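You operate a simulated robot arm through the tools that you are given. There is no shell and no other tool. Be economical: measure what you need, move in short steps, check, and stop when the job is done.

You are at the controls of a simulated robot arm. One attempt, no reset.

## Task
Switch the bath off, drain it and refill it with 4 strokes of water.
Fine: close the drain before refilling; the lid stays open; leave the dial.

The check looks at the end state, three seconds after you hand in, the way a careful person would. Anything else that was tipped, shoved, dropped, spilled or broken makes it a failure. Lids that push on must go on centred and level and be pressed home; caps that screw on are set level and turned clockwise until they are tight.

## Robot
A 7-joint arm with a two-finger parallel gripper, fixed in place. Base frame: the origin is at the foot of the arm, x ahead of it, y to its left, z up; the work surface is at about z = 872. Units: mm, degrees, N and s.
With the tool pointing down near the work surface it reaches from about 240 to 680 mm from the base axis. Its first joint turns from -66.0 to 66.0 degrees. Payload 2.4 kg.
The TCP is the grasp point between the finger pads, 30 mm short of the fingertips. In the tool frame z runs along the fingers and y along their closing line. The gripper opens to 94 mm. The fingers are 28 mm wide and 10 mm thick; the gripper's body (50 by 96 mm) begins 55 mm behind the TCP.
Orientation is told as [roll, pitch, yaw] about the base's x, y, z axes, in that order, counted from this pose: with the fingers straight down and closing along the base's y, the tool's x points along the base's -x, its y along +y and its z along -z.

## Interface
- The arm moves only by the tool arm_command. Its arguments are lists of equal length, an entry for each row: "claw": the closure, from 0 (fully open) to 1 (shut); "delta_pos": the shift along the tool's x, y, z in cm, a list of three; "turn": the turn, a rotation vector about the tool's x, y, z in degrees, a list of three. In form: {"claw": [claw, ...], "delta_pos": [[x, y, z], ...], "turn": [[rx, ry, rz], ...]}. A call has 1 to 8 rows; each row shifts and turns the commanded pose from where the row before left it, along the tool's axes as they then stand. A row lasts 0.2 s, in which the tool goes at most 50 mm and 8.6 degrees; a call with a longer step from one row to the next is refused whole, and so is a gripper value outside its range. Where a pose cannot be reached the arm comes as near as it can. A force on the tool above 40 N (or 10 N above the force at the start of the call, whichever is more), or a blocked arm, ends the call early, and 0.2 s more pass. Each finger travels about 153 mm/s and halts on what it meets, pressing with about 33 N; the grip force reading is that of the motor and also rises with nothing between the fingers. The clock runs only during rows and for 0.2 s after the last one: add rows that do not move to give the fingers time. It gives the time, the measured TCP pose, the force on the tool (base axes), the opening and the grip force at its end, in the units of the frame above (readings bear some noise), with the torque about the TCP (base axes, N m) and any sound that the robot's microphone picked up.
- Cameras (640 x 400 px; columns grow to the right, rows downward): "scene" is fixed at [51.6, 487.5, 1448.6]; the picture's right is [-0.62, -0.78, 0.00], its down [-0.43, 0.34, -0.84] and it looks along [0.66, -0.52, -0.55] (base axes); focal length 314 px, centre (320, 200). "wrist" rides on the gripper at [76, 14, -102] in the tool frame; the picture's right is [-0.18, 0.98, 0.00], its down [-0.75, -0.14, -0.64] and it looks along [-0.63, -0.12, 0.77] (tool axes); focal length 243 px, centre (320, 200). There is no depth. A picture from a camera that has moved, and an enlarged one, comes with that camera's place and axes in the base frame and with its lens.
- snapshot(camera): a new picture of that camera. No time passes.
- close_up(camera, box): a new picture of the part [left, top, right, bottom] of that camera's present view, enlarged. No time passes.
- finish_job(): hands the job in; it is judged then, once.

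Go step by step. Nothing tells you positions but the pictures and the camera data: compare them with the known pose of the tool, close in by small moves and look again before you grip or let go. The budget is 120 turns and 68 pictures, counting those below and the enlarged ones. Unless the task says otherwise, let go and move clear before handing in, and close with one line.

The tools are called after "Request:" by a JSON object that holds its "api" and its "payload". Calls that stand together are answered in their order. arm_command: Moves the arm, as the interface text tells. Its arguments: {"type":"object","properties":{"claw":{"type":"array","items":{"type":"number"}},"delta_pos":{"type":"array","items":{"type":"array","items":{"type":"number"}}},"turn":{"type":"array","items":{"type":"array","items":{"type":"number"}}}},"required":["claw","delta_pos","turn"]} The other tools are called the same way: snapshot (camera) takes a picture; close_up (camera, box) takes an enlarged picture of a part of a camera's view; finish_job () hands the job in.

At the start:

```text
t: 0.0
eef_pos: [350.0, 26.1, 1248.6]
tcp_rot: [0.0, 0.0, 0.0]
wrist_force: [0.1, -0.7, -0.6]
ft_torque: [0.0, 0.03, -0.02]
gripper_width: 93.8
finger_force: 0.0
```

scene: 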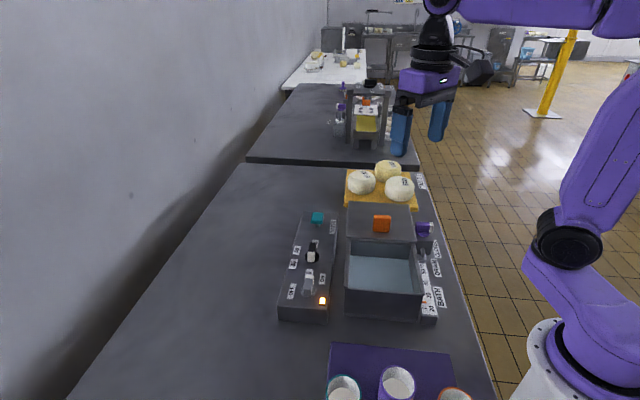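
wrist: 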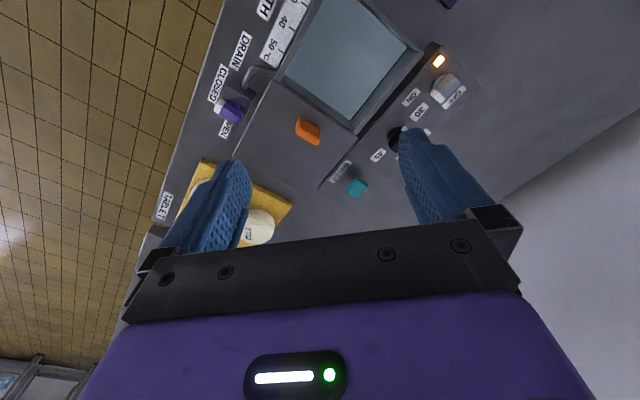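

I see a bath with an open tank, a drain valve (purple), and a panel with a switch, a dial and a teal pump button. I'll enlarge both views to read the labels.

Request:
{"api": "close_up", "payload": {"camera": "scene", "box": [260, 190, 460, 330]}}

Request:
{"api": "close_up", "payload": {"camera": "wrist", "box": [150, 0, 500, 220]}}

```text
2.86 times, centred on (360, 260) of scene
camera zoom: at [51.6, 487.5, 1448.6], right [-0.62, -0.78, 0.0], down [-0.43, 0.34, -0.84], along [0.66, -0.52, -0.55], focal length 898 px, centre (206, 29)
```

zoom: 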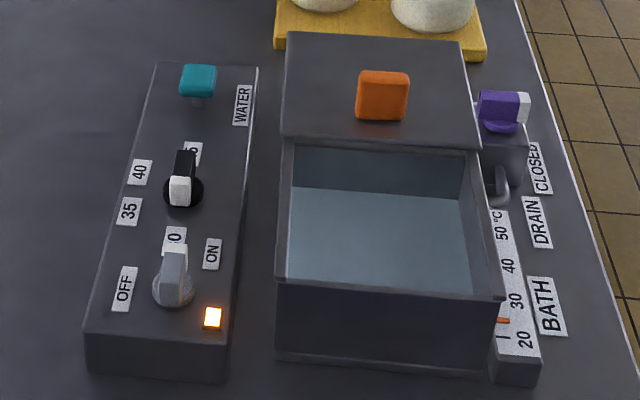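

```text
1.82 times, centred on (325, 110) of wrist
camera zoom: at [273.6, 40.6, 1349.8], right [0.18, 0.98, 0.0], down [0.75, -0.14, 0.64], along [0.63, -0.12, -0.77], focal length 441 px, centre (311, 364)
```

zoom: 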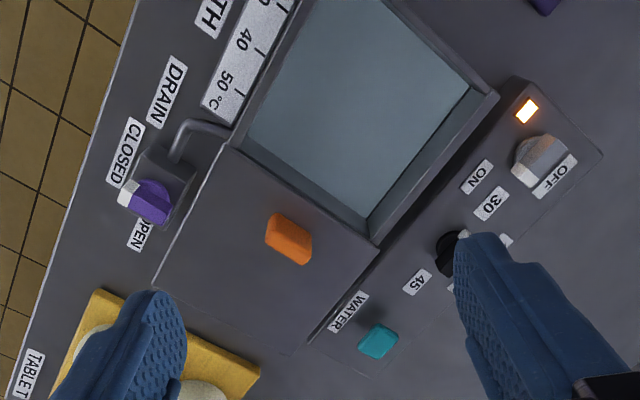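

The power knob is near (425, 222, 925), the water button near (606, 60, 925) and the drain lever near (400, -140, 925). I'll move over the power knob first and look from there.

Request:
{"api": "arm_command", "payload": {"claw": [0, 0, 0, 0, 0], "delta_pos": [[-1, 3.48, 2.8], [-1, 3.48, 2.8], [-1, 3.48, 2.8], [-1, 3.48, 2.8], [-1, 3.48, 2.8]], "turn": [[0, 0, 0], [0, 0, 0], [0, 0, 0], [0, 0, 0], [0, 0, 0]]}}

Request:
{"api": "snapshot", "payload": {"camera": "wrist"}}

Request:
{"api": "close_up", "payload": {"camera": "scene", "box": [275, 200, 345, 330]}}

```text
t: 1.2
eef_pos: [402.0, 199.9, 1107.1]
tcp_rot: [-0.1, -0.1, 0.1]
wrist_force: [0.1, 1.2, 0.2]
ft_torque: [0.01, 0.01, 0.01]
gripper_width: 94.2
finger_force: 0.1
```

```text
63 pictures are left
camera wrist: at [324.1, 214.4, 1208.8], right [0.18, 0.98, 0.0], down [0.75, -0.14, 0.64], along [0.63, -0.12, -0.77], focal length 243 px, centre (320, 200)
```

wrist: 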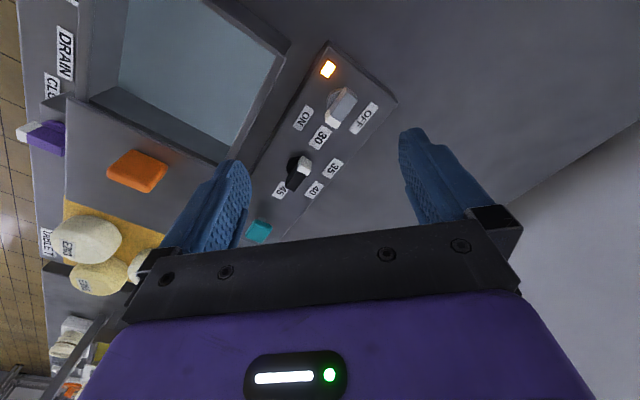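

```text
3.08 times, centred on (310, 265) of scene
camera zoom: at [51.7, 487.5, 1448.6], right [-0.62, -0.78, 0.0], down [-0.43, 0.34, -0.84], along [0.66, -0.52, -0.55], focal length 968 px, centre (351, 0)
```

zoom: 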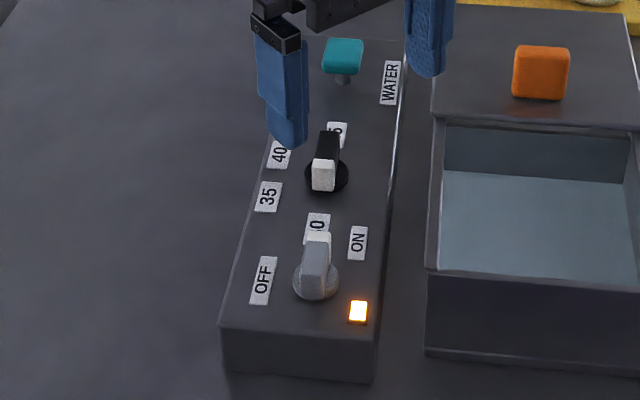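

The knob lies between the ON and OFF labels, and I need to see which way it points.

Request:
{"api": "close_up", "payload": {"camera": "wrist", "box": [270, 50, 400, 210]}}

```text
2.50 times, centred on (335, 130) of wrist
camera zoom: at [324.1, 214.4, 1208.8], right [0.18, 0.98, 0.0], down [0.75, -0.14, 0.64], along [0.63, -0.12, -0.77], focal length 606 px, centre (282, 375)
```

zoom: 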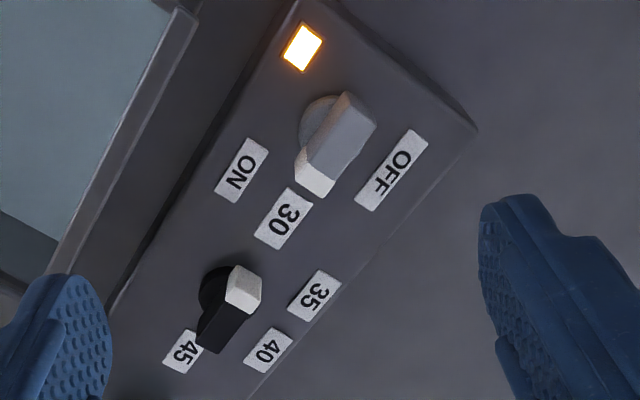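

The power knob's blade points along the panel's axis (yaw about -43°), OFF is counter-clockwise from it, and the lamp is lit. I'll move to 75 mm above the knob with the fingers turned to straddle the blade.

Request:
{"api": "arm_command", "payload": {"claw": [0, 0, 0, 0, 0, 0, 0, 0], "delta_pos": [[-0.77, 0.67, 3.57], [-0.77, 0.67, 3.57], [-0.77, 0.67, 3.57], [0, 0, 0], [0, 0, 0], [0, 0, 0], [0, 0, 0], [0, 0, 0]], "turn": [[0, 0, 0], [0, 0, 0], [0, 0, 0], [0, 0, 8.6], [0, 0, 8.6], [0, 0, 8.6], [0, 0, 8.6], [0, 0, 8.6]]}}

Request:
{"api": "snapshot", "payload": {"camera": "wrist"}}

Request:
{"api": "close_up", "payload": {"camera": "scene", "box": [250, 180, 410, 330]}}

```text
t: 3.0
eef_pos: [423.6, 219.8, 1001.4]
tcp_rot: [0.0, 0.0, -43.3]
wrist_force: [0.5, -0.3, -0.1]
ft_torque: [0.01, 0.0, 0.0]
gripper_width: 93.9
finger_force: 0.0
```

```text
60 pictures are left
camera wrist: at [377.1, 282.7, 1102.6], right [0.81, 0.59, 0.0], down [0.45, -0.62, 0.64], along [0.38, -0.52, -0.77], focal length 243 px, centre (320, 200)
```

wrist: 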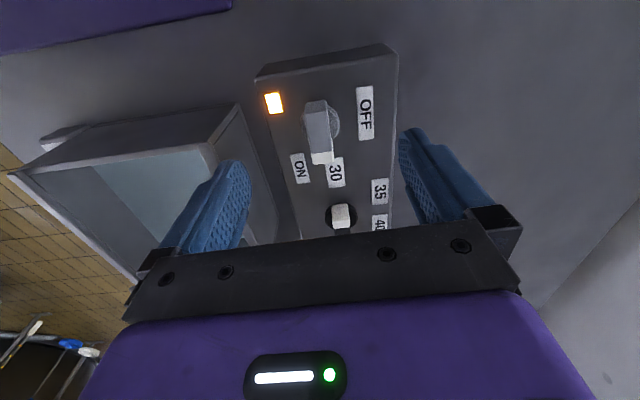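

```text
2.67 times, centred on (330, 255) of scene
camera zoom: at [51.7, 487.5, 1448.6], right [-0.62, -0.78, 0.0], down [-0.43, 0.34, -0.84], along [0.66, -0.52, -0.55], focal length 838 px, centre (293, 53)
```

zoom: 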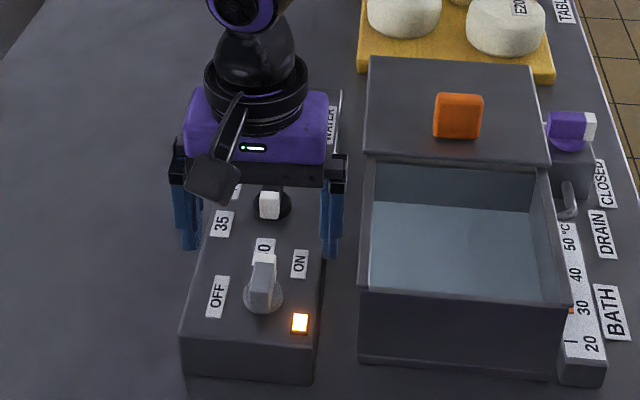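

The tool looks centred over the knob; I'll enlarge to check the blade's exact axis.

Request:
{"api": "close_up", "payload": {"camera": "wrist", "box": [240, 70, 400, 190]}}

```text
3.33 times, centred on (320, 130) of wrist
camera zoom: at [377.1, 282.7, 1102.6], right [0.81, 0.59, 0.0], down [0.45, -0.62, 0.64], along [0.38, -0.52, -0.77], focal length 809 px, centre (320, 433)
```

zoom: 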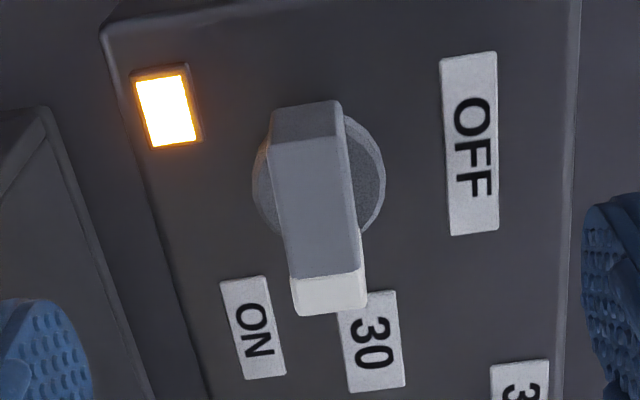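

The knob's centre is about (426, 216) with its blade at -45° and about 16 mm wide. I'll narrow the gripper to about 42 mm, align it, and lower to z≈955 for a side check.

Request:
{"api": "arm_command", "payload": {"claw": [0.55, 0.55, 0.55, 0.55], "delta_pos": [[-0.35, -0.2, 0], [0, 0, 2.3], [0, 0, 2.3], [0, 0, 0]], "turn": [[0, 0, 2], [0, 0, 0], [0, 0, 0], [0, 0, 0]]}}

Request:
{"api": "close_up", "payload": {"camera": "wrist", "box": [220, 60, 420, 240]}}

Request:
{"api": "close_up", "payload": {"camera": "scene", "box": [275, 230, 365, 320]}}

```text
t: 4.0
eef_pos: [425.4, 216.5, 955.6]
tcp_rot: [0.0, 0.0, -45.1]
wrist_force: [0.5, -0.1, 0.0]
ft_torque: [0.02, 0.0, -0.01]
gripper_width: 42.5
finger_force: 0.0
```

```text
2.22 times, centred on (320, 150) of wrist
camera zoom: at [380.7, 280.3, 1056.4], right [0.83, 0.56, 0.0], down [0.43, -0.63, 0.64], along [0.36, -0.53, -0.77], focal length 539 px, centre (320, 311)
```

zoom: 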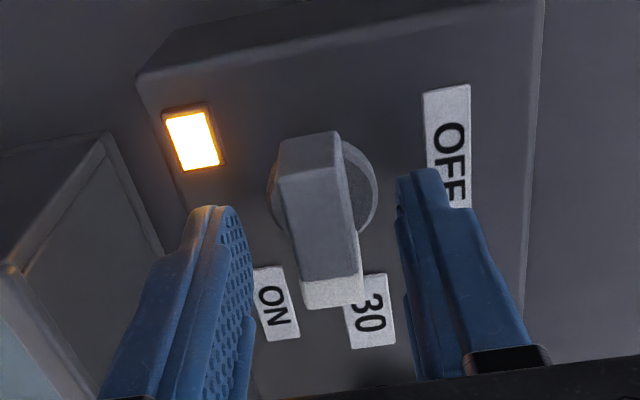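

```text
4.44 times, centred on (320, 275) of scene
camera zoom: at [51.7, 487.5, 1448.6], right [-0.62, -0.78, 0.0], down [-0.43, 0.34, -0.84], along [0.66, -0.52, -0.55], focal length 1397 px, centre (320, -133)
```

zoom: 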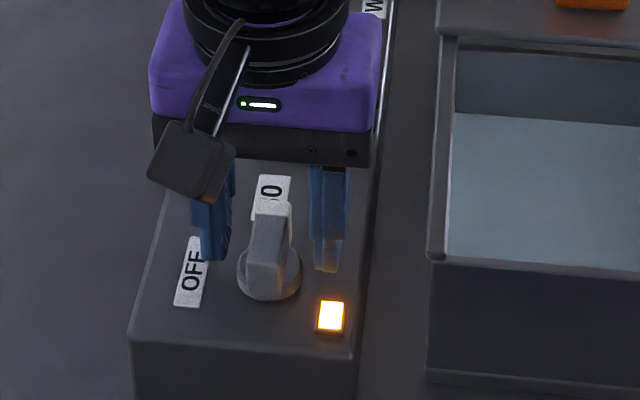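

The fingers straddle the blade evenly and the tips are at about blade-top height. I'll lower 12 mm and close.

Request:
{"api": "arm_command", "payload": {"claw": [0.55, 0.55, 0.55], "delta_pos": [[0, 0, 0.6], [0, 0, 0.6], [0, 0, 0]], "turn": [[0, 0, 0], [0, 0, 0], [0, 0, 0]]}}

Request:
{"api": "close_up", "payload": {"camera": "scene", "box": [275, 230, 365, 320]}}

```text
t: 4.8
eef_pos: [427.0, 216.1, 943.7]
tcp_rot: [0.0, 0.0, -45.0]
wrist_force: [0.0, -0.9, 0.1]
ft_torque: [0.03, 0.01, -0.01]
gripper_width: 42.4
finger_force: 0.1
```

```text
4.44 times, centred on (320, 275) of scene
camera zoom: at [51.6, 487.5, 1448.6], right [-0.62, -0.78, 0.0], down [-0.43, 0.34, -0.84], along [0.66, -0.52, -0.55], focal length 1397 px, centre (320, -133)
```

zoom: 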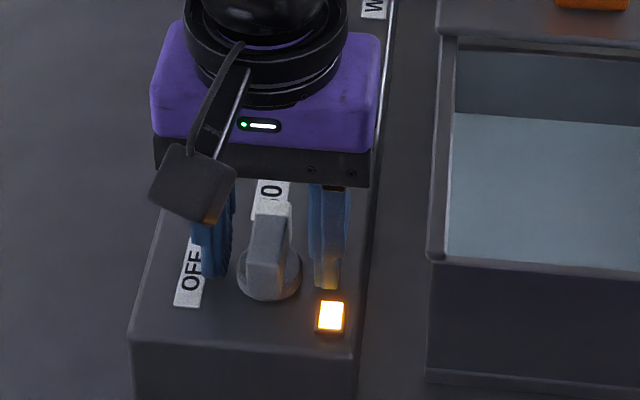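

The fingertips are beside the blade and clear of the panel. I'll close gently and start turning counter-clockwise.

Request:
{"api": "arm_command", "payload": {"claw": [0.75, 0.85, 0.9, 0.9], "delta_pos": [[0, 0, 0], [0, 0, 0], [0, 0, 0], [0, 0, 0]], "turn": [[0, 0, 0], [0, 0, 0], [0, 0, 0], [0, 0, 0]]}}

```text
t: 5.8
eef_pos: [426.2, 217.3, 942.3]
tcp_rot: [0.1, -0.1, -45.0]
wrist_force: [7.3, 8.0, -10.8]
ft_torque: [0.13, -0.65, -0.02]
gripper_width: 30.2
finger_force: 45.0
```

The opening of 30 mm suggests that I gripped the round base, not the blade. I'll open, rise 8 mm and close again.

Request:
{"api": "arm_command", "payload": {"claw": [0.6, 0.6, 0.6, 0.75, 0.85, 0.9, 0.9], "delta_pos": [[0, 0, 0], [0, 0, -0.8], [0, 0, 0], [0, 0, 0], [0, 0, 0], [0, 0, 0], [0, 0, 0]], "turn": [[0, 0, 0], [0, 0, 0], [0, 0, 0], [0, 0, 0], [0, 0, 0], [0, 0, 0], [0, 0, 0]]}}

Request:
{"api": "close_up", "payload": {"camera": "wrist", "box": [220, 60, 420, 240]}}

```text
t: 7.4
eef_pos: [426.4, 217.8, 951.9]
tcp_rot: [0.1, 0.0, -44.9]
wrist_force: [6.3, 6.5, -0.8]
ft_torque: [-0.17, 0.03, -0.02]
gripper_width: 15.6
finger_force: 44.9
```

```text
2.22 times, centred on (320, 150) of wrist
camera zoom: at [381.1, 281.1, 1053.2], right [0.82, 0.57, 0.0], down [0.43, -0.63, 0.64], along [0.36, -0.53, -0.77], focal length 539 px, centre (320, 311)
```

zoom: 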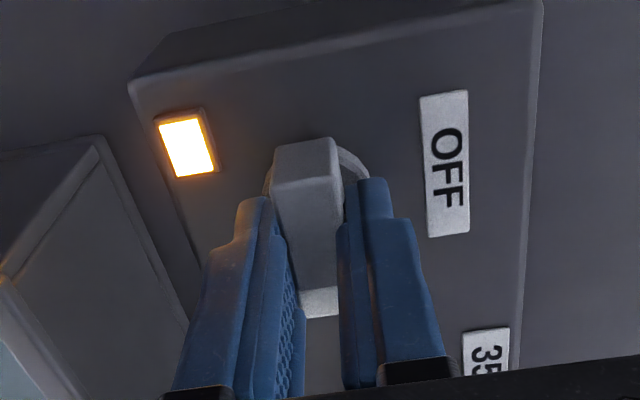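

The blade is held (15.6 mm). I'll turn counter-clockwise by 40°.

Request:
{"api": "arm_command", "payload": {"claw": [0.9, 0.9, 0.9, 0.9, 0.9], "delta_pos": [[0, 0, 0], [0, 0, 0], [0, 0, 0], [0, 0, 0], [0, 0, 0]], "turn": [[0, 0, -8], [0, 0, -8], [0, 0, -8], [0, 0, -8], [0, 0, -8]]}}

Request:
{"api": "close_up", "payload": {"camera": "scene", "box": [275, 230, 365, 320]}}

```text
t: 8.6
eef_pos: [425.6, 218.5, 950.3]
tcp_rot: [0.3, -0.3, -4.7]
wrist_force: [14.7, 21.7, 1.1]
ft_torque: [-0.12, 0.81, -0.09]
gripper_width: 15.9
finger_force: 45.0
```

```text
4.44 times, centred on (320, 275) of scene
camera zoom: at [52.1, 488.1, 1448.4], right [-0.62, -0.78, 0.0], down [-0.43, 0.34, -0.84], along [0.66, -0.52, -0.55], focal length 1397 px, centre (320, -133)
```

zoom: 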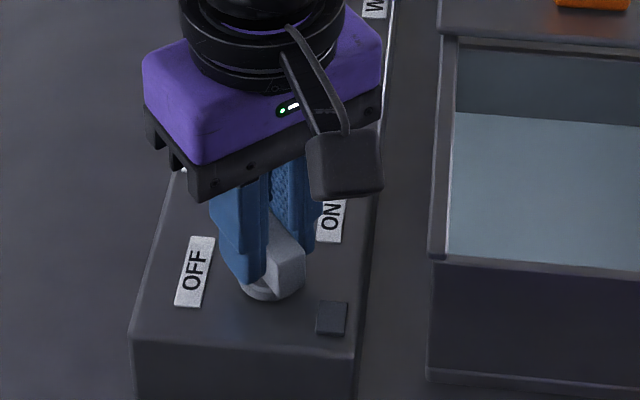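

The lamp is off now. I'll keep turning toward OFF to the end position, and ease the side load slightly.

Request:
{"api": "arm_command", "payload": {"claw": [0.9, 0.9, 0.9, 0.9], "delta_pos": [[-0.15, 0.2, 0], [0, 0, 0], [0, 0, 0], [0, 0, 0]], "turn": [[0, 0, 0], [0, 0, -8], [0, 0, -8], [0, 0, 0]]}}

```text
t: 9.6
eef_pos: [427.4, 219.9, 952.0]
tcp_rot: [0.1, -0.2, 11.2]
wrist_force: [-1.9, 19.7, 12.9]
ft_torque: [0.46, -0.91, -0.06]
gripper_width: 15.7
finger_force: 45.0
```

Request:
{"api": "arm_command", "payload": {"claw": [0.9, 0.9, 0.9, 0.9], "delta_pos": [[0, 0.1, 0], [0, 0, 0], [0, 0, 0], [0, 0, 0]], "turn": [[0, 0, 0], [0, 0, -8], [0, 0, -8], [0, 0, 0]]}}

Request:
{"api": "close_up", "payload": {"camera": "scene", "box": [275, 230, 365, 320]}}

```text
t: 10.6
eef_pos: [427.9, 219.8, 951.0]
tcp_rot: [0.0, -0.1, 27.2]
wrist_force: [-2.7, 22.7, 15.8]
ft_torque: [0.65, -0.42, -0.04]
gripper_width: 15.8
finger_force: 45.4
```

```text
4.44 times, centred on (320, 275) of scene
camera zoom: at [51.3, 488.0, 1448.5], right [-0.62, -0.78, 0.0], down [-0.43, 0.34, -0.84], along [0.66, -0.52, -0.54], focal length 1397 px, centre (320, -133)
```

zoom: 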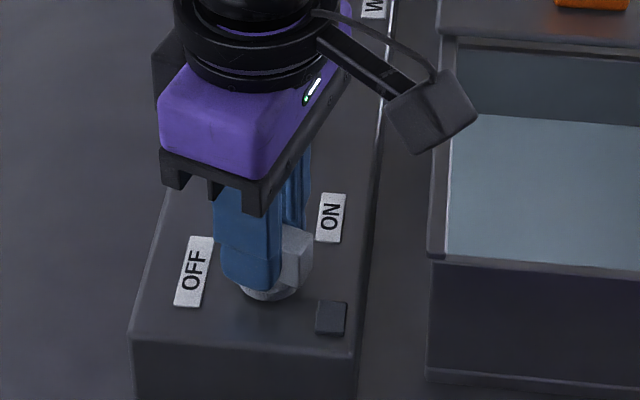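

No stop felt yet; OFF lies at about +47°, so I'll turn another 18°.

Request:
{"api": "arm_command", "payload": {"claw": [0.9, 0.9, 0.9, 0.9], "delta_pos": [[0, 0, 0], [0, 0, 0], [0, 0, 0], [0, 0, 0]], "turn": [[0, 0, -6], [0, 0, -6], [0, 0, -6], [0, 0, 0]]}}

Request:
{"api": "snapshot", "payload": {"camera": "wrist"}}

```text
t: 11.6
eef_pos: [427.3, 222.0, 952.3]
tcp_rot: [0.1, -0.1, 45.1]
wrist_force: [-6.9, 24.1, 17.4]
ft_torque: [1.14, -0.62, -0.28]
gripper_width: 15.6
finger_force: 44.3
```

```text
51 pictures are left
camera wrist: at [361.2, 177.3, 1053.0], right [-0.57, 0.82, 0.0], down [0.63, 0.43, 0.64], along [0.53, 0.37, -0.77], focal length 243 px, centre (320, 200)
```

wrist: 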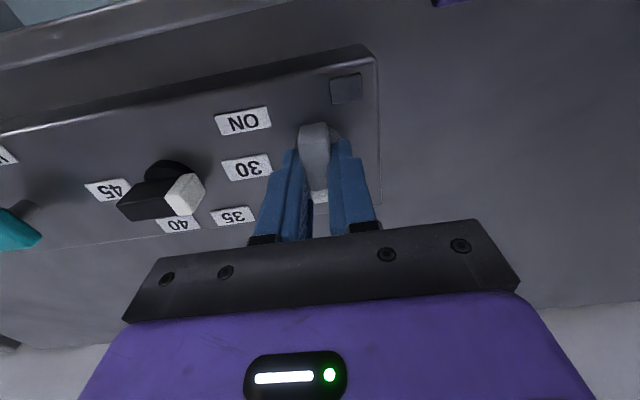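

The pointer now faces OFF, the resisting torque has started to rise and the lamp is dark. I'll release and lift off.

Request:
{"api": "arm_command", "payload": {"claw": [0.7, 0.6, 0.6, 0.6, 0.6, 0.6], "delta_pos": [[0, 0, 0], [0, 0, 0], [0, 0, -3], [0, 0, -4], [0, 0, -4], [0, 0, -4]], "turn": [[0, 0, 0], [0, 0, 0], [0, 0, 0], [0, 0, 0], [0, 0, 0], [0, 0, 0]]}}

Request:
{"api": "snapshot", "payload": {"camera": "wrist"}}

Request:
{"api": "close_up", "payload": {"camera": "scene", "box": [270, 200, 470, 330]}}

```text
t: 13.0
eef_pos: [427.2, 218.5, 1103.3]
tcp_rot: [0.0, 0.0, 45.0]
wrist_force: [-0.5, -0.2, -0.1]
ft_torque: [-0.02, -0.01, 0.02]
gripper_width: 37.5
finger_force: 0.1
```

```text
50 pictures are left
camera wrist: at [361.8, 175.4, 1203.7], right [-0.56, 0.83, 0.0], down [0.63, 0.43, 0.64], along [0.53, 0.36, -0.77], focal length 243 px, centre (320, 200)
```

wrist: 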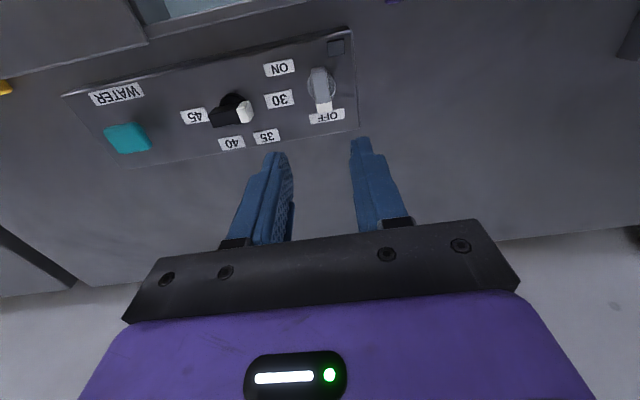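

```text
3.08 times, centred on (370, 265) of scene
camera zoom: at [51.6, 487.5, 1448.6], right [-0.62, -0.78, 0.0], down [-0.43, 0.34, -0.84], along [0.66, -0.52, -0.55], focal length 968 px, centre (166, 0)
```

zoom: 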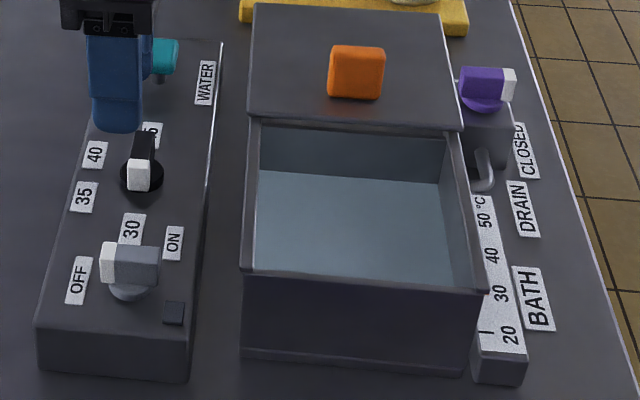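

The bath is off. Now I'll turn the wrist back and travel over to the drain lever.

Request:
{"api": "arm_command", "payload": {"claw": [0.6, 0.6, 0.6, 0.6, 0.6, 0.6], "delta_pos": [[0, 0, 0], [0, 0, 0], [0, 0, 0], [0, 0, 0], [0, 0, 0], [0, 0, 0]], "turn": [[0, 0, 7.5], [0, 0, 7.5], [0, 0, 7.5], [0, 0, 7.5], [0, 0, 7.5], [0, 0, 7.5]]}}

Request:
{"api": "arm_command", "payload": {"claw": [0.6, 0.6, 0.6, 0.6, 0.6, 0.6, 0.6, 0.6], "delta_pos": [[0.4, -4.3, 0], [0.4, -4.3, 0], [0.4, -4.3, 0], [0.4, -4.3, 0], [0.4, -4.3, 0], [0.4, -4.3, 0], [0.4, -4.3, 0], [0.4, -4.3, 0]], "turn": [[0, 0, 0], [0, 0, 0], [0, 0, 0], [0, 0, 0], [0, 0, 0], [0, 0, 0], [0, 0, 0], [0, 0, 0]]}}

Request:
{"api": "snapshot", "payload": {"camera": "wrist"}}

```text
t: 14.4
eef_pos: [426.8, 219.6, 1102.8]
tcp_rot: [0.0, 0.1, -0.1]
wrist_force: [0.0, -1.7, 0.6]
ft_torque: [0.01, -0.02, -0.02]
gripper_width: 37.4
finger_force: 0.0
```

```text
t: 16.2
eef_pos: [395.2, -124.9, 1100.6]
tcp_rot: [0.1, 0.0, 0.1]
wrist_force: [0.0, -0.7, -0.4]
ft_torque: [0.03, 0.02, 0.03]
gripper_width: 37.9
finger_force: 0.1
```

```text
48 pictures are left
camera wrist: at [317.4, -110.1, 1202.1], right [0.18, 0.98, 0.0], down [0.75, -0.14, 0.64], along [0.63, -0.12, -0.77], focal length 243 px, centre (320, 200)
```

wrist: 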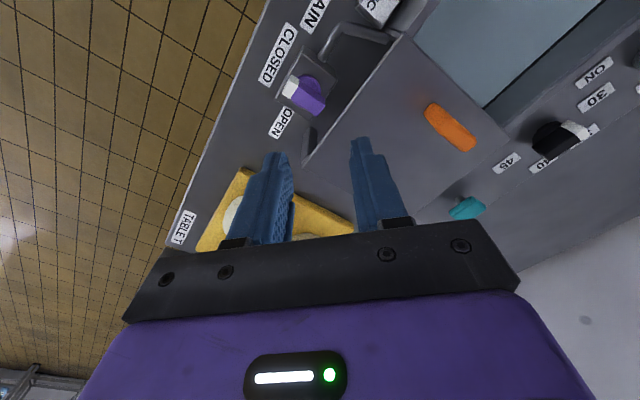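

Request:
{"api": "close_up", "payload": {"camera": "wrist", "box": [240, 20, 400, 160]}}

Request:
{"api": "close_up", "payload": {"camera": "scene", "box": [390, 200, 470, 270]}}

```text
2.86 times, centred on (320, 90) of wrist
camera zoom: at [317.4, -110.1, 1202.1], right [0.18, 0.98, 0.0], down [0.75, -0.14, 0.64], along [0.63, -0.12, -0.77], focal length 693 px, centre (320, 514)
```

zoom: 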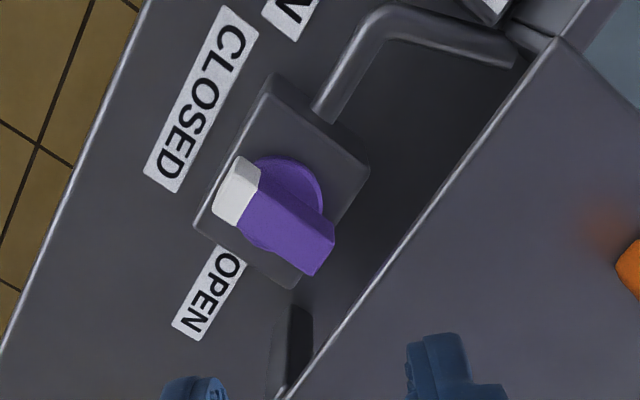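

```text
5.71 times, centred on (430, 235) of scene
camera zoom: at [51.6, 487.5, 1448.6], right [-0.62, -0.78, 0.0], down [-0.43, 0.34, -0.84], along [0.66, -0.52, -0.55], focal length 1797 px, centre (-309, 0)
```

zoom: 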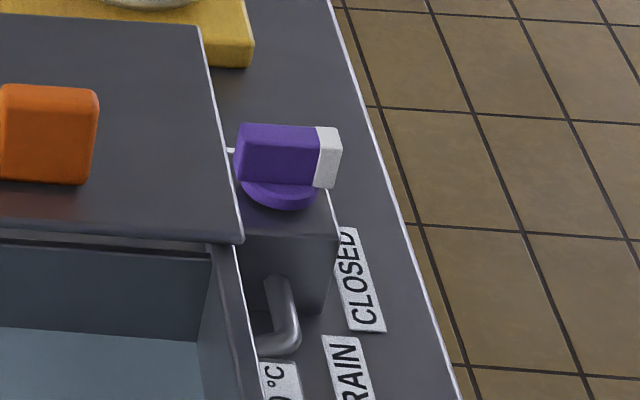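

The drain lever's centre is about (400, -143), with its white tip at -137° (CLOSED). OPEN is at about -48°, 90° counter-clockwise. I'll test whether the wrist can reach yaw -138 for the grip.

Request:
{"api": "arm_command", "payload": {"claw": [0.6, 0.6, 0.6, 0.6, 0.6, 0.6, 0.6, 0.6], "delta_pos": [[0, 0, 0], [0, 0, 0], [0, 0, 0], [0, 0, 0], [0, 0, 0], [0, 0, 0], [0, 0, 0], [0, 0, 0]], "turn": [[0, 0, 8.6], [0, 0, 8.6], [0, 0, 8.6], [0, 0, 8.6], [0, 0, 8.6], [0, 0, 8.6], [0, 0, 8.6], [0, 0, 8.6]]}}

Request:
{"api": "arm_command", "payload": {"claw": [0.6, 0.6, 0.6, 0.6, 0.6, 0.6, 0.6, 0.6], "delta_pos": [[0, 0, 0], [0, 0, 0], [0, 0, 0], [0, 0, 0], [0, 0, 0], [0, 0, 0], [0, 0, 0], [0, 0, 0]], "turn": [[0, 0, 8.6], [0, 0, 8.6], [0, 0, 8.6], [0, 0, 8.6], [0, 0, 8.6], [0, 0, 8.6], [0, 0, 8.6], [0, 0, 8.6]]}}

```text
t: 18.0
eef_pos: [395.1, -124.7, 1102.3]
tcp_rot: [0.0, 0.0, -69.0]
wrist_force: [-0.2, -0.1, 0.1]
ft_torque: [0.02, 0.0, 0.0]
gripper_width: 37.7
finger_force: 0.0
```

```text
t: 19.8
eef_pos: [394.4, -125.5, 1101.4]
tcp_rot: [0.0, 0.0, -137.8]
wrist_force: [0.5, 0.4, 0.1]
ft_torque: [-0.01, -0.02, -0.01]
gripper_width: 37.6
finger_force: 0.1
```

The wrist reaches it. Moving above the lever now.

Request:
{"api": "arm_command", "payload": {"claw": [0.6, 0.6, 0.6, 0.6], "delta_pos": [[-0.8, 1.68, 0], [0, 0, 4], [0, 0, 4], [0, 0, 2]], "turn": [[0, 0, 0], [0, 0, 0], [0, 0, 0], [0, 0, 0]]}}

Request:
{"api": "close_up", "payload": {"camera": "wrist", "box": [220, 60, 420, 220]}}

Request:
{"api": "close_up", "payload": {"camera": "scene", "box": [370, 160, 470, 260]}}

```text
t: 20.8
eef_pos: [400.9, -142.9, 999.7]
tcp_rot: [0.0, 0.0, -137.7]
wrist_force: [0.7, 0.4, -0.3]
ft_torque: [0.03, 0.01, -0.01]
gripper_width: 37.4
finger_force: 0.1
```

```text
2.50 times, centred on (320, 140) of wrist
camera zoom: at [465.0, -102.4, 1102.0], right [0.53, -0.85, 0.0], down [-0.65, -0.4, 0.64], along [-0.55, -0.34, -0.77], focal length 606 px, centre (320, 350)
```

zoom: 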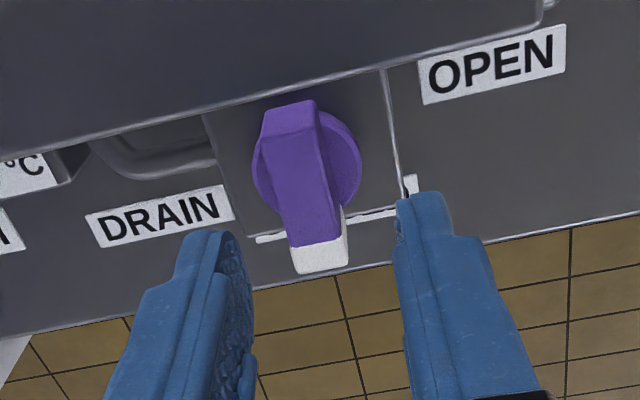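

```text
4.00 times, centred on (420, 210) of scene
camera zoom: at [51.6, 487.5, 1448.6], right [-0.62, -0.78, 0.0], down [-0.43, 0.34, -0.84], along [0.66, -0.52, -0.55], focal length 1258 px, centre (-80, 160)
```

zoom: 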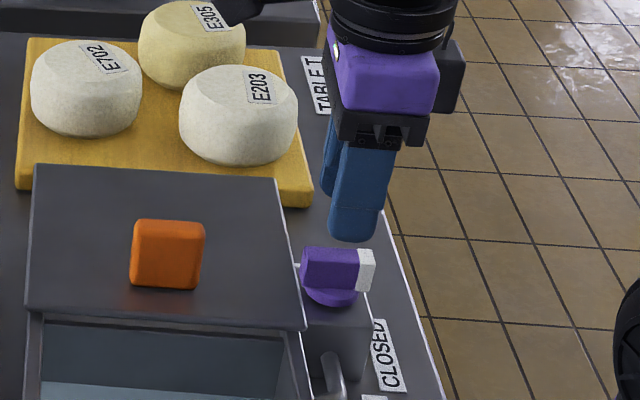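

Combining both wrist views puts the lever's centre nearer (394, -142) and its top at about z 932. I'll correct the position and lower to z≈968.

Request:
{"api": "arm_command", "payload": {"claw": [0.55, 0.55, 0.55], "delta_pos": [[-0.45, -0.54, 0], [0, 0, 3.1], [0, 0, 0]], "turn": [[0, 0, 0], [0, 0, 0], [0, 0, 0]]}}

Request:
{"api": "close_up", "payload": {"camera": "wrist", "box": [220, 60, 420, 220]}}

Request:
{"api": "close_up", "payload": {"camera": "scene", "box": [370, 160, 470, 260]}}

```text
t: 21.6
eef_pos: [393.5, -143.1, 969.5]
tcp_rot: [0.0, 0.0, -137.6]
wrist_force: [-0.4, -0.7, -0.1]
ft_torque: [-0.01, 0.01, 0.04]
gripper_width: 42.3
finger_force: 0.1
```

```text
2.50 times, centred on (320, 140) of wrist
camera zoom: at [457.9, -101.5, 1071.5], right [0.53, -0.85, 0.0], down [-0.65, -0.4, 0.64], along [-0.55, -0.34, -0.77], focal length 606 px, centre (320, 350)
```

zoom: 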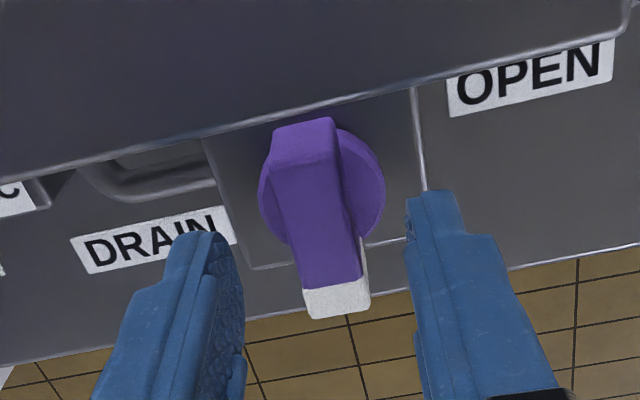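

```text
4.00 times, centred on (420, 210) of scene
camera zoom: at [51.7, 487.5, 1448.6], right [-0.62, -0.78, 0.0], down [-0.43, 0.34, -0.84], along [0.66, -0.52, -0.55], focal length 1258 px, centre (-80, 160)
```

zoom: 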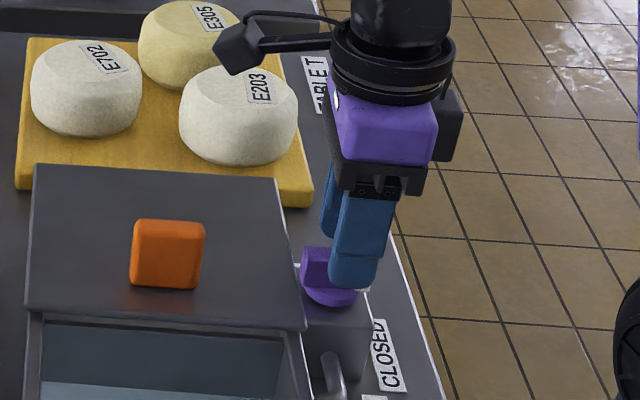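

Triangulating again gives a base disc at (395.5, -140, 915), the same height as the power knob's. I'll shift slightly, lower to TCP z≈953 and close.

Request:
{"api": "arm_command", "payload": {"claw": [0.55, 0.55, 0.55, 0.7, 0.8, 0.9, 0.9], "delta_pos": [[0.35, -0.1, 0], [0, 0, 1.6], [0, 0, 0], [0, 0, 0], [0, 0, 0], [0, 0, 0], [0, 0, 0]], "turn": [[0, 0, 0], [0, 0, 0], [0, 0, 0], [0, 0, 0], [0, 0, 0], [0, 0, 0], [0, 0, 0]]}}

Request:
{"api": "close_up", "payload": {"camera": "wrist", "box": [220, 60, 420, 220]}}

```text
t: 23.2
eef_pos: [396.4, -140.7, 954.0]
tcp_rot: [0.1, 0.0, -137.5]
wrist_force: [10.9, -14.0, -8.4]
ft_torque: [0.24, 0.07, 1.27]
gripper_width: 16.5
finger_force: 44.8
```

```text
2.50 times, centred on (320, 140) of wrist
camera zoom: at [460.7, -99.2, 1056.1], right [0.53, -0.85, 0.0], down [-0.65, -0.4, 0.64], along [-0.54, -0.34, -0.77], focal length 606 px, centre (320, 350)
```

zoom: 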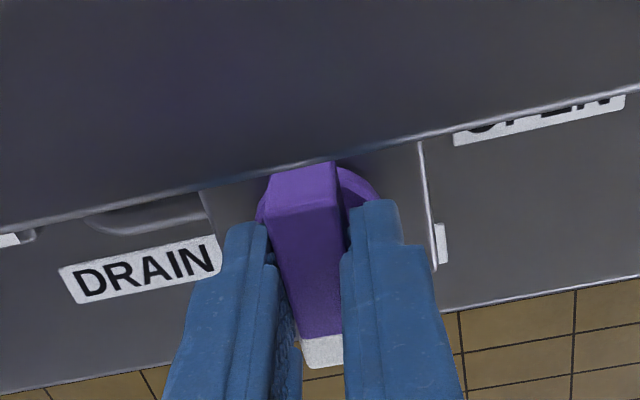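

Gripped at 16.5 mm. I'll turn counter-clockwise, toward OPEN, in stages.

Request:
{"api": "arm_command", "payload": {"claw": [0.9, 0.9, 0.9, 0.9, 0.9], "delta_pos": [[0, 0, 0], [0, 0, 0], [0, 0, 0], [0, 0, 0], [0, 0, 0]], "turn": [[0, 0, -6], [0, 0, -8], [0, 0, -8], [0, 0, -8], [0, 0, 0]]}}

```text
t: 24.4
eef_pos: [397.0, -140.4, 954.5]
tcp_rot: [0.3, -0.1, -107.6]
wrist_force: [8.9, -27.1, -12.0]
ft_torque: [0.44, 0.01, -0.01]
gripper_width: 16.1
finger_force: 45.0
```

It turns freely. I'll ease the side load and continue.

Request:
{"api": "arm_command", "payload": {"claw": [0.9, 0.9, 0.9, 0.9, 0.9], "delta_pos": [[-0.17, 0.11, 0], [0, 0, 0], [0, 0, 0], [0, 0, 0], [0, 0, 0]], "turn": [[0, 0, 0], [0, 0, -8], [0, 0, -8], [0, 0, -8], [0, 0, 0]]}}

Request:
{"api": "close_up", "payload": {"camera": "scene", "box": [330, 190, 470, 330]}}

```text
t: 25.6
eef_pos: [396.3, -139.8, 955.2]
tcp_rot: [0.0, 0.1, -83.6]
wrist_force: [1.4, -16.8, 4.2]
ft_torque: [-1.15, -0.07, 0.02]
gripper_width: 15.6
finger_force: 44.8
```

```text
2.86 times, centred on (400, 260) of scene
camera zoom: at [51.6, 487.1, 1448.7], right [-0.62, -0.78, 0.0], down [-0.43, 0.34, -0.84], along [0.66, -0.52, -0.55], focal length 898 px, centre (91, 29)
```

zoom: 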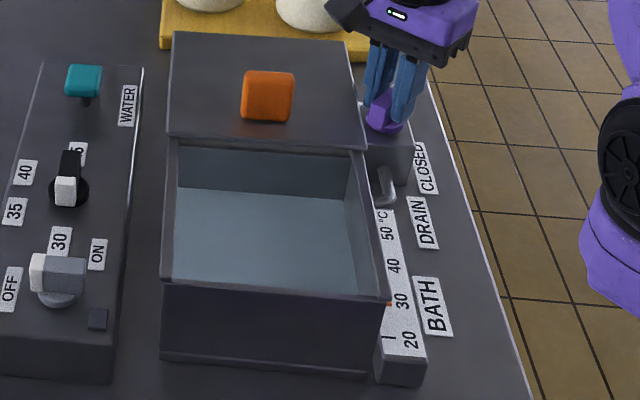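

Draining hasn't visibly begun at the halfway point. I'll continue toward OPEN.

Request:
{"api": "arm_command", "payload": {"claw": [0.9, 0.9, 0.9, 0.9, 0.9, 0.9], "delta_pos": [[0, 0, 0], [0, 0, 0], [0, 0, 0], [0, 0, 0], [0, 0, 0], [0, 0, 0]], "turn": [[0, 0, -8], [0, 0, -8], [0, 0, -8], [0, 0, -8], [0, 0, -4], [0, 0, 0]]}}

Request:
{"api": "close_up", "payload": {"camera": "scene", "box": [330, 190, 470, 330]}}

```text
t: 27.0
eef_pos: [395.6, -140.2, 953.9]
tcp_rot: [0.0, 0.0, -47.5]
wrist_force: [-5.6, -16.3, 28.1]
ft_torque: [0.25, 0.71, 0.02]
gripper_width: 15.7
finger_force: 45.1
```

```text
2.86 times, centred on (400, 260) of scene
camera zoom: at [51.2, 487.2, 1448.7], right [-0.62, -0.78, 0.0], down [-0.43, 0.34, -0.84], along [0.66, -0.52, -0.54], focal length 898 px, centre (91, 29)
```

zoom: 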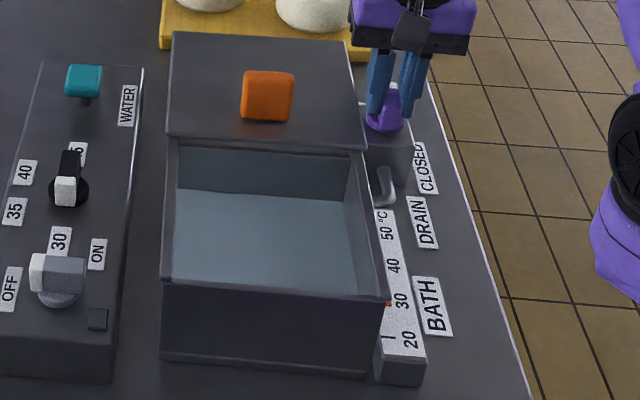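

The lever points at OPEN, so I'll wait while holding it and watch the water level.

Request:
{"api": "arm_command", "payload": {"claw": [0.9, 0.9, 0.9, 0.9, 0.9, 0.9, 0.9, 0.9], "delta_pos": [[0, 0, -0.1], [0, 0, 0], [0, 0, 0], [0, 0, 0], [0, 0, 0], [0, 0, 0], [0, 0, 0], [0, 0, 0]], "turn": [[0, 0, 0], [0, 0, 0], [0, 0, 0], [0, 0, 0], [0, 0, 0], [0, 0, 0], [0, 0, 0], [0, 0, 0]]}}

Request:
{"api": "close_up", "payload": {"camera": "scene", "box": [330, 190, 470, 330]}}

```text
t: 28.8
eef_pos: [395.6, -141.1, 955.3]
tcp_rot: [-0.1, 0.1, -47.6]
wrist_force: [-1.8, -21.9, -34.2]
ft_torque: [-0.64, -0.3, 0.03]
gripper_width: 15.7
finger_force: 45.0
```

```text
2.86 times, centred on (400, 260) of scene
camera zoom: at [52.0, 486.8, 1448.9], right [-0.62, -0.78, 0.0], down [-0.43, 0.34, -0.84], along [0.66, -0.52, -0.55], focal length 898 px, centre (91, 29)
```

zoom: 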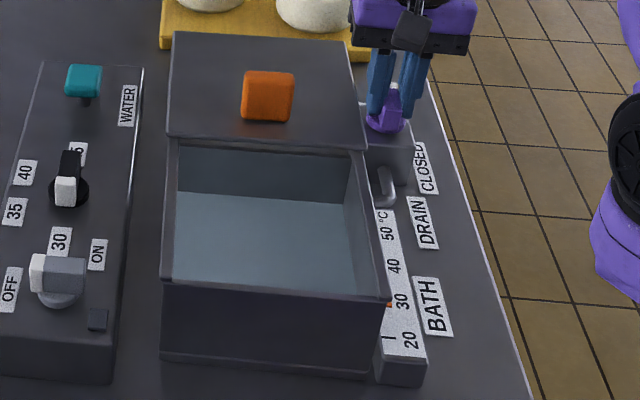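

The water level is falling. I'll hold and wait.

Request:
{"api": "arm_command", "payload": {"claw": [0.9, 0.9, 0.9, 0.9, 0.9, 0.9, 0.9, 0.9], "delta_pos": [[0, 0, 0.05], [0, 0, 0], [0, 0, 0], [0, 0, 0], [0, 0, 0], [0, 0, 0], [0, 0, 0], [0, 0, 0]], "turn": [[0, 0, 0], [0, 0, 0], [0, 0, 0], [0, 0, 0], [0, 0, 0], [0, 0, 0], [0, 0, 0], [0, 0, 0]]}}

Request:
{"api": "arm_command", "payload": {"claw": [0.9, 0.9, 0.9, 0.9, 0.9, 0.9, 0.9, 0.9], "delta_pos": [[0, 0, 0], [0, 0, 0], [0, 0, 0], [0, 0, 0], [0, 0, 0], [0, 0, 0], [0, 0, 0], [0, 0, 0]], "turn": [[0, 0, 0], [0, 0, 0], [0, 0, 0], [0, 0, 0], [0, 0, 0], [0, 0, 0], [0, 0, 0], [0, 0, 0]]}}

Request:
{"api": "arm_command", "payload": {"claw": [0.9, 0.9, 0.9, 0.9, 0.9, 0.9, 0.9, 0.9], "delta_pos": [[0, 0, 0], [0, 0, 0], [0, 0, 0], [0, 0, 0], [0, 0, 0], [0, 0, 0], [0, 0, 0], [0, 0, 0]], "turn": [[0, 0, 0], [0, 0, 0], [0, 0, 0], [0, 0, 0], [0, 0, 0], [0, 0, 0], [0, 0, 0], [0, 0, 0]]}}

Request:
{"api": "arm_command", "payload": {"claw": [0.9, 0.9, 0.9, 0.9, 0.9, 0.9, 0.9, 0.9], "delta_pos": [[0, 0, 0], [0, 0, 0], [0, 0, 0], [0, 0, 0], [0, 0, 0], [0, 0, 0], [0, 0, 0], [0, 0, 0]], "turn": [[0, 0, 0], [0, 0, 0], [0, 0, 0], [0, 0, 0], [0, 0, 0], [0, 0, 0], [0, 0, 0], [0, 0, 0]]}}

Request:
{"api": "close_up", "payload": {"camera": "scene", "box": [330, 190, 470, 330]}}

```text
t: 30.6
eef_pos: [396.1, -141.6, 954.9]
tcp_rot: [-0.1, 0.1, -47.6]
wrist_force: [-4.9, -14.2, -16.5]
ft_torque: [0.53, 0.84, 0.01]
gripper_width: 15.7
finger_force: 44.9
```

```text
t: 32.4
eef_pos: [396.2, -142.0, 954.7]
tcp_rot: [-0.1, 0.0, -47.7]
wrist_force: [-8.0, -8.8, -15.2]
ft_torque: [0.0, 0.34, 0.01]
gripper_width: 16.1
finger_force: 45.5
```

```text
t: 34.2
eef_pos: [395.5, -141.7, 955.2]
tcp_rot: [-0.1, 0.1, -47.6]
wrist_force: [-8.0, -8.8, -16.3]
ft_torque: [-0.15, 0.13, 0.0]
gripper_width: 15.7
finger_force: 46.1
```

```text
t: 36.0
eef_pos: [394.9, -140.4, 954.3]
tcp_rot: [-0.1, 0.1, -47.6]
wrist_force: [-8.2, -7.6, -14.0]
ft_torque: [-0.1, 0.21, -0.01]
gripper_width: 15.9
finger_force: 45.1
```

```text
2.86 times, centred on (400, 260) of scene
camera zoom: at [51.6, 487.2, 1448.7], right [-0.62, -0.78, 0.0], down [-0.43, 0.34, -0.84], along [0.66, -0.52, -0.55], focal length 898 px, centre (91, 29)
```

zoom: 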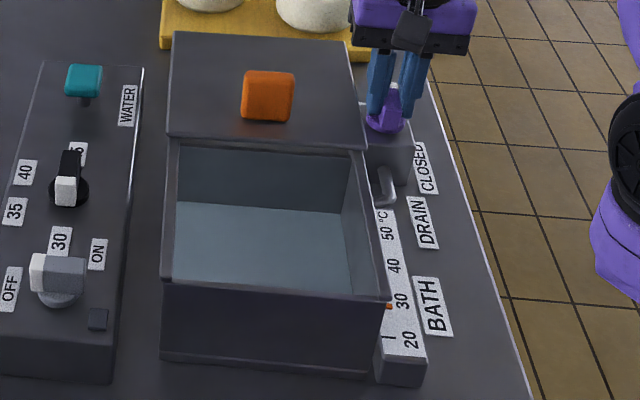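

The level has dropped further. I'll look closer, wait and compare.

Request:
{"api": "close_up", "payload": {"camera": "scene", "box": [380, 235, 430, 300]}}

Request:
{"api": "arm_command", "payload": {"claw": [0.9, 0.9, 0.9, 0.9, 0.9, 0.9, 0.9, 0.9], "delta_pos": [[0, 0, 0], [0, 0, 0], [0, 0, 0], [0, 0, 0], [0, 0, 0], [0, 0, 0], [0, 0, 0], [0, 0, 0]], "turn": [[0, 0, 0], [0, 0, 0], [0, 0, 0], [0, 0, 0], [0, 0, 0], [0, 0, 0], [0, 0, 0], [0, 0, 0]]}}

Request:
{"api": "arm_command", "payload": {"claw": [0.9, 0.9, 0.9, 0.9, 0.9, 0.9, 0.9, 0.9], "delta_pos": [[0, 0, 0], [0, 0, 0], [0, 0, 0], [0, 0, 0], [0, 0, 0], [0, 0, 0], [0, 0, 0], [0, 0, 0]], "turn": [[0, 0, 0], [0, 0, 0], [0, 0, 0], [0, 0, 0], [0, 0, 0], [0, 0, 0], [0, 0, 0], [0, 0, 0]]}}

Request:
{"api": "arm_command", "payload": {"claw": [0.9, 0.9, 0.9, 0.9, 0.9, 0.9, 0.9, 0.9], "delta_pos": [[0, 0, 0], [0, 0, 0], [0, 0, 0], [0, 0, 0], [0, 0, 0], [0, 0, 0], [0, 0, 0], [0, 0, 0]], "turn": [[0, 0, 0], [0, 0, 0], [0, 0, 0], [0, 0, 0], [0, 0, 0], [0, 0, 0], [0, 0, 0], [0, 0, 0]]}}

Request:
{"api": "arm_command", "payload": {"claw": [0.9, 0.9, 0.9, 0.9, 0.9, 0.9, 0.9, 0.9], "delta_pos": [[0, 0, 0], [0, 0, 0], [0, 0, 0], [0, 0, 0], [0, 0, 0], [0, 0, 0], [0, 0, 0], [0, 0, 0]], "turn": [[0, 0, 0], [0, 0, 0], [0, 0, 0], [0, 0, 0], [0, 0, 0], [0, 0, 0], [0, 0, 0], [0, 0, 0]]}}

Request:
{"api": "close_up", "payload": {"camera": "scene", "box": [330, 190, 470, 330]}}

```text
6.15 times, centred on (405, 268) of scene
camera zoom: at [51.6, 487.2, 1448.7], right [-0.62, -0.78, 0.0], down [-0.43, 0.34, -0.84], along [0.66, -0.52, -0.55], focal length 1935 px, centre (-203, -215)
```

zoom: 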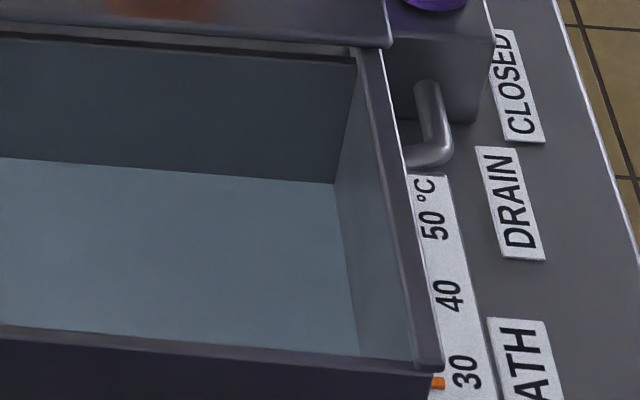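

```text
t: 37.8
eef_pos: [394.7, -140.6, 955.6]
tcp_rot: [0.0, 0.1, -47.6]
wrist_force: [-7.7, -7.2, -13.7]
ft_torque: [-0.07, 0.24, 0.04]
gripper_width: 15.8
finger_force: 44.9
```

```text
t: 39.6
eef_pos: [395.2, -140.9, 955.0]
tcp_rot: [0.0, -0.1, -47.7]
wrist_force: [-8.4, -7.2, -13.4]
ft_torque: [-0.07, 0.2, 0.0]
gripper_width: 15.8
finger_force: 44.6
```

```text
t: 41.4
eef_pos: [396.6, -141.8, 954.5]
tcp_rot: [0.0, 0.0, -47.6]
wrist_force: [-8.4, -6.3, -12.4]
ft_torque: [-0.12, 0.21, 0.04]
gripper_width: 15.9
finger_force: 45.0
```

```text
t: 43.2
eef_pos: [395.2, -140.9, 955.2]
tcp_rot: [0.0, 0.0, -47.5]
wrist_force: [-9.6, -6.6, -11.4]
ft_torque: [-0.08, 0.19, 0.01]
gripper_width: 15.8
finger_force: 45.2
```

```text
2.86 times, centred on (400, 260) of scene
camera zoom: at [51.6, 487.3, 1448.7], right [-0.62, -0.78, 0.0], down [-0.43, 0.34, -0.84], along [0.66, -0.52, -0.55], focal length 898 px, centre (91, 29)
```

zoom: 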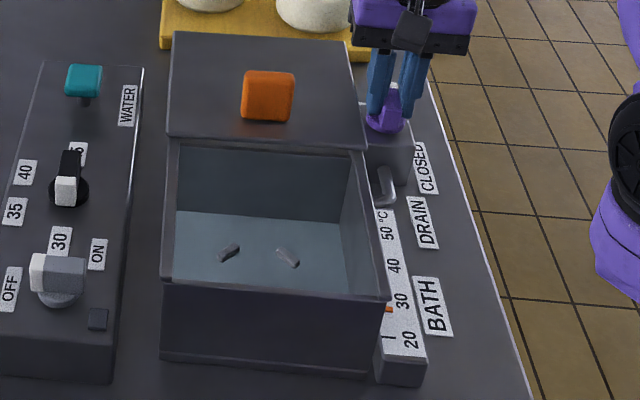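

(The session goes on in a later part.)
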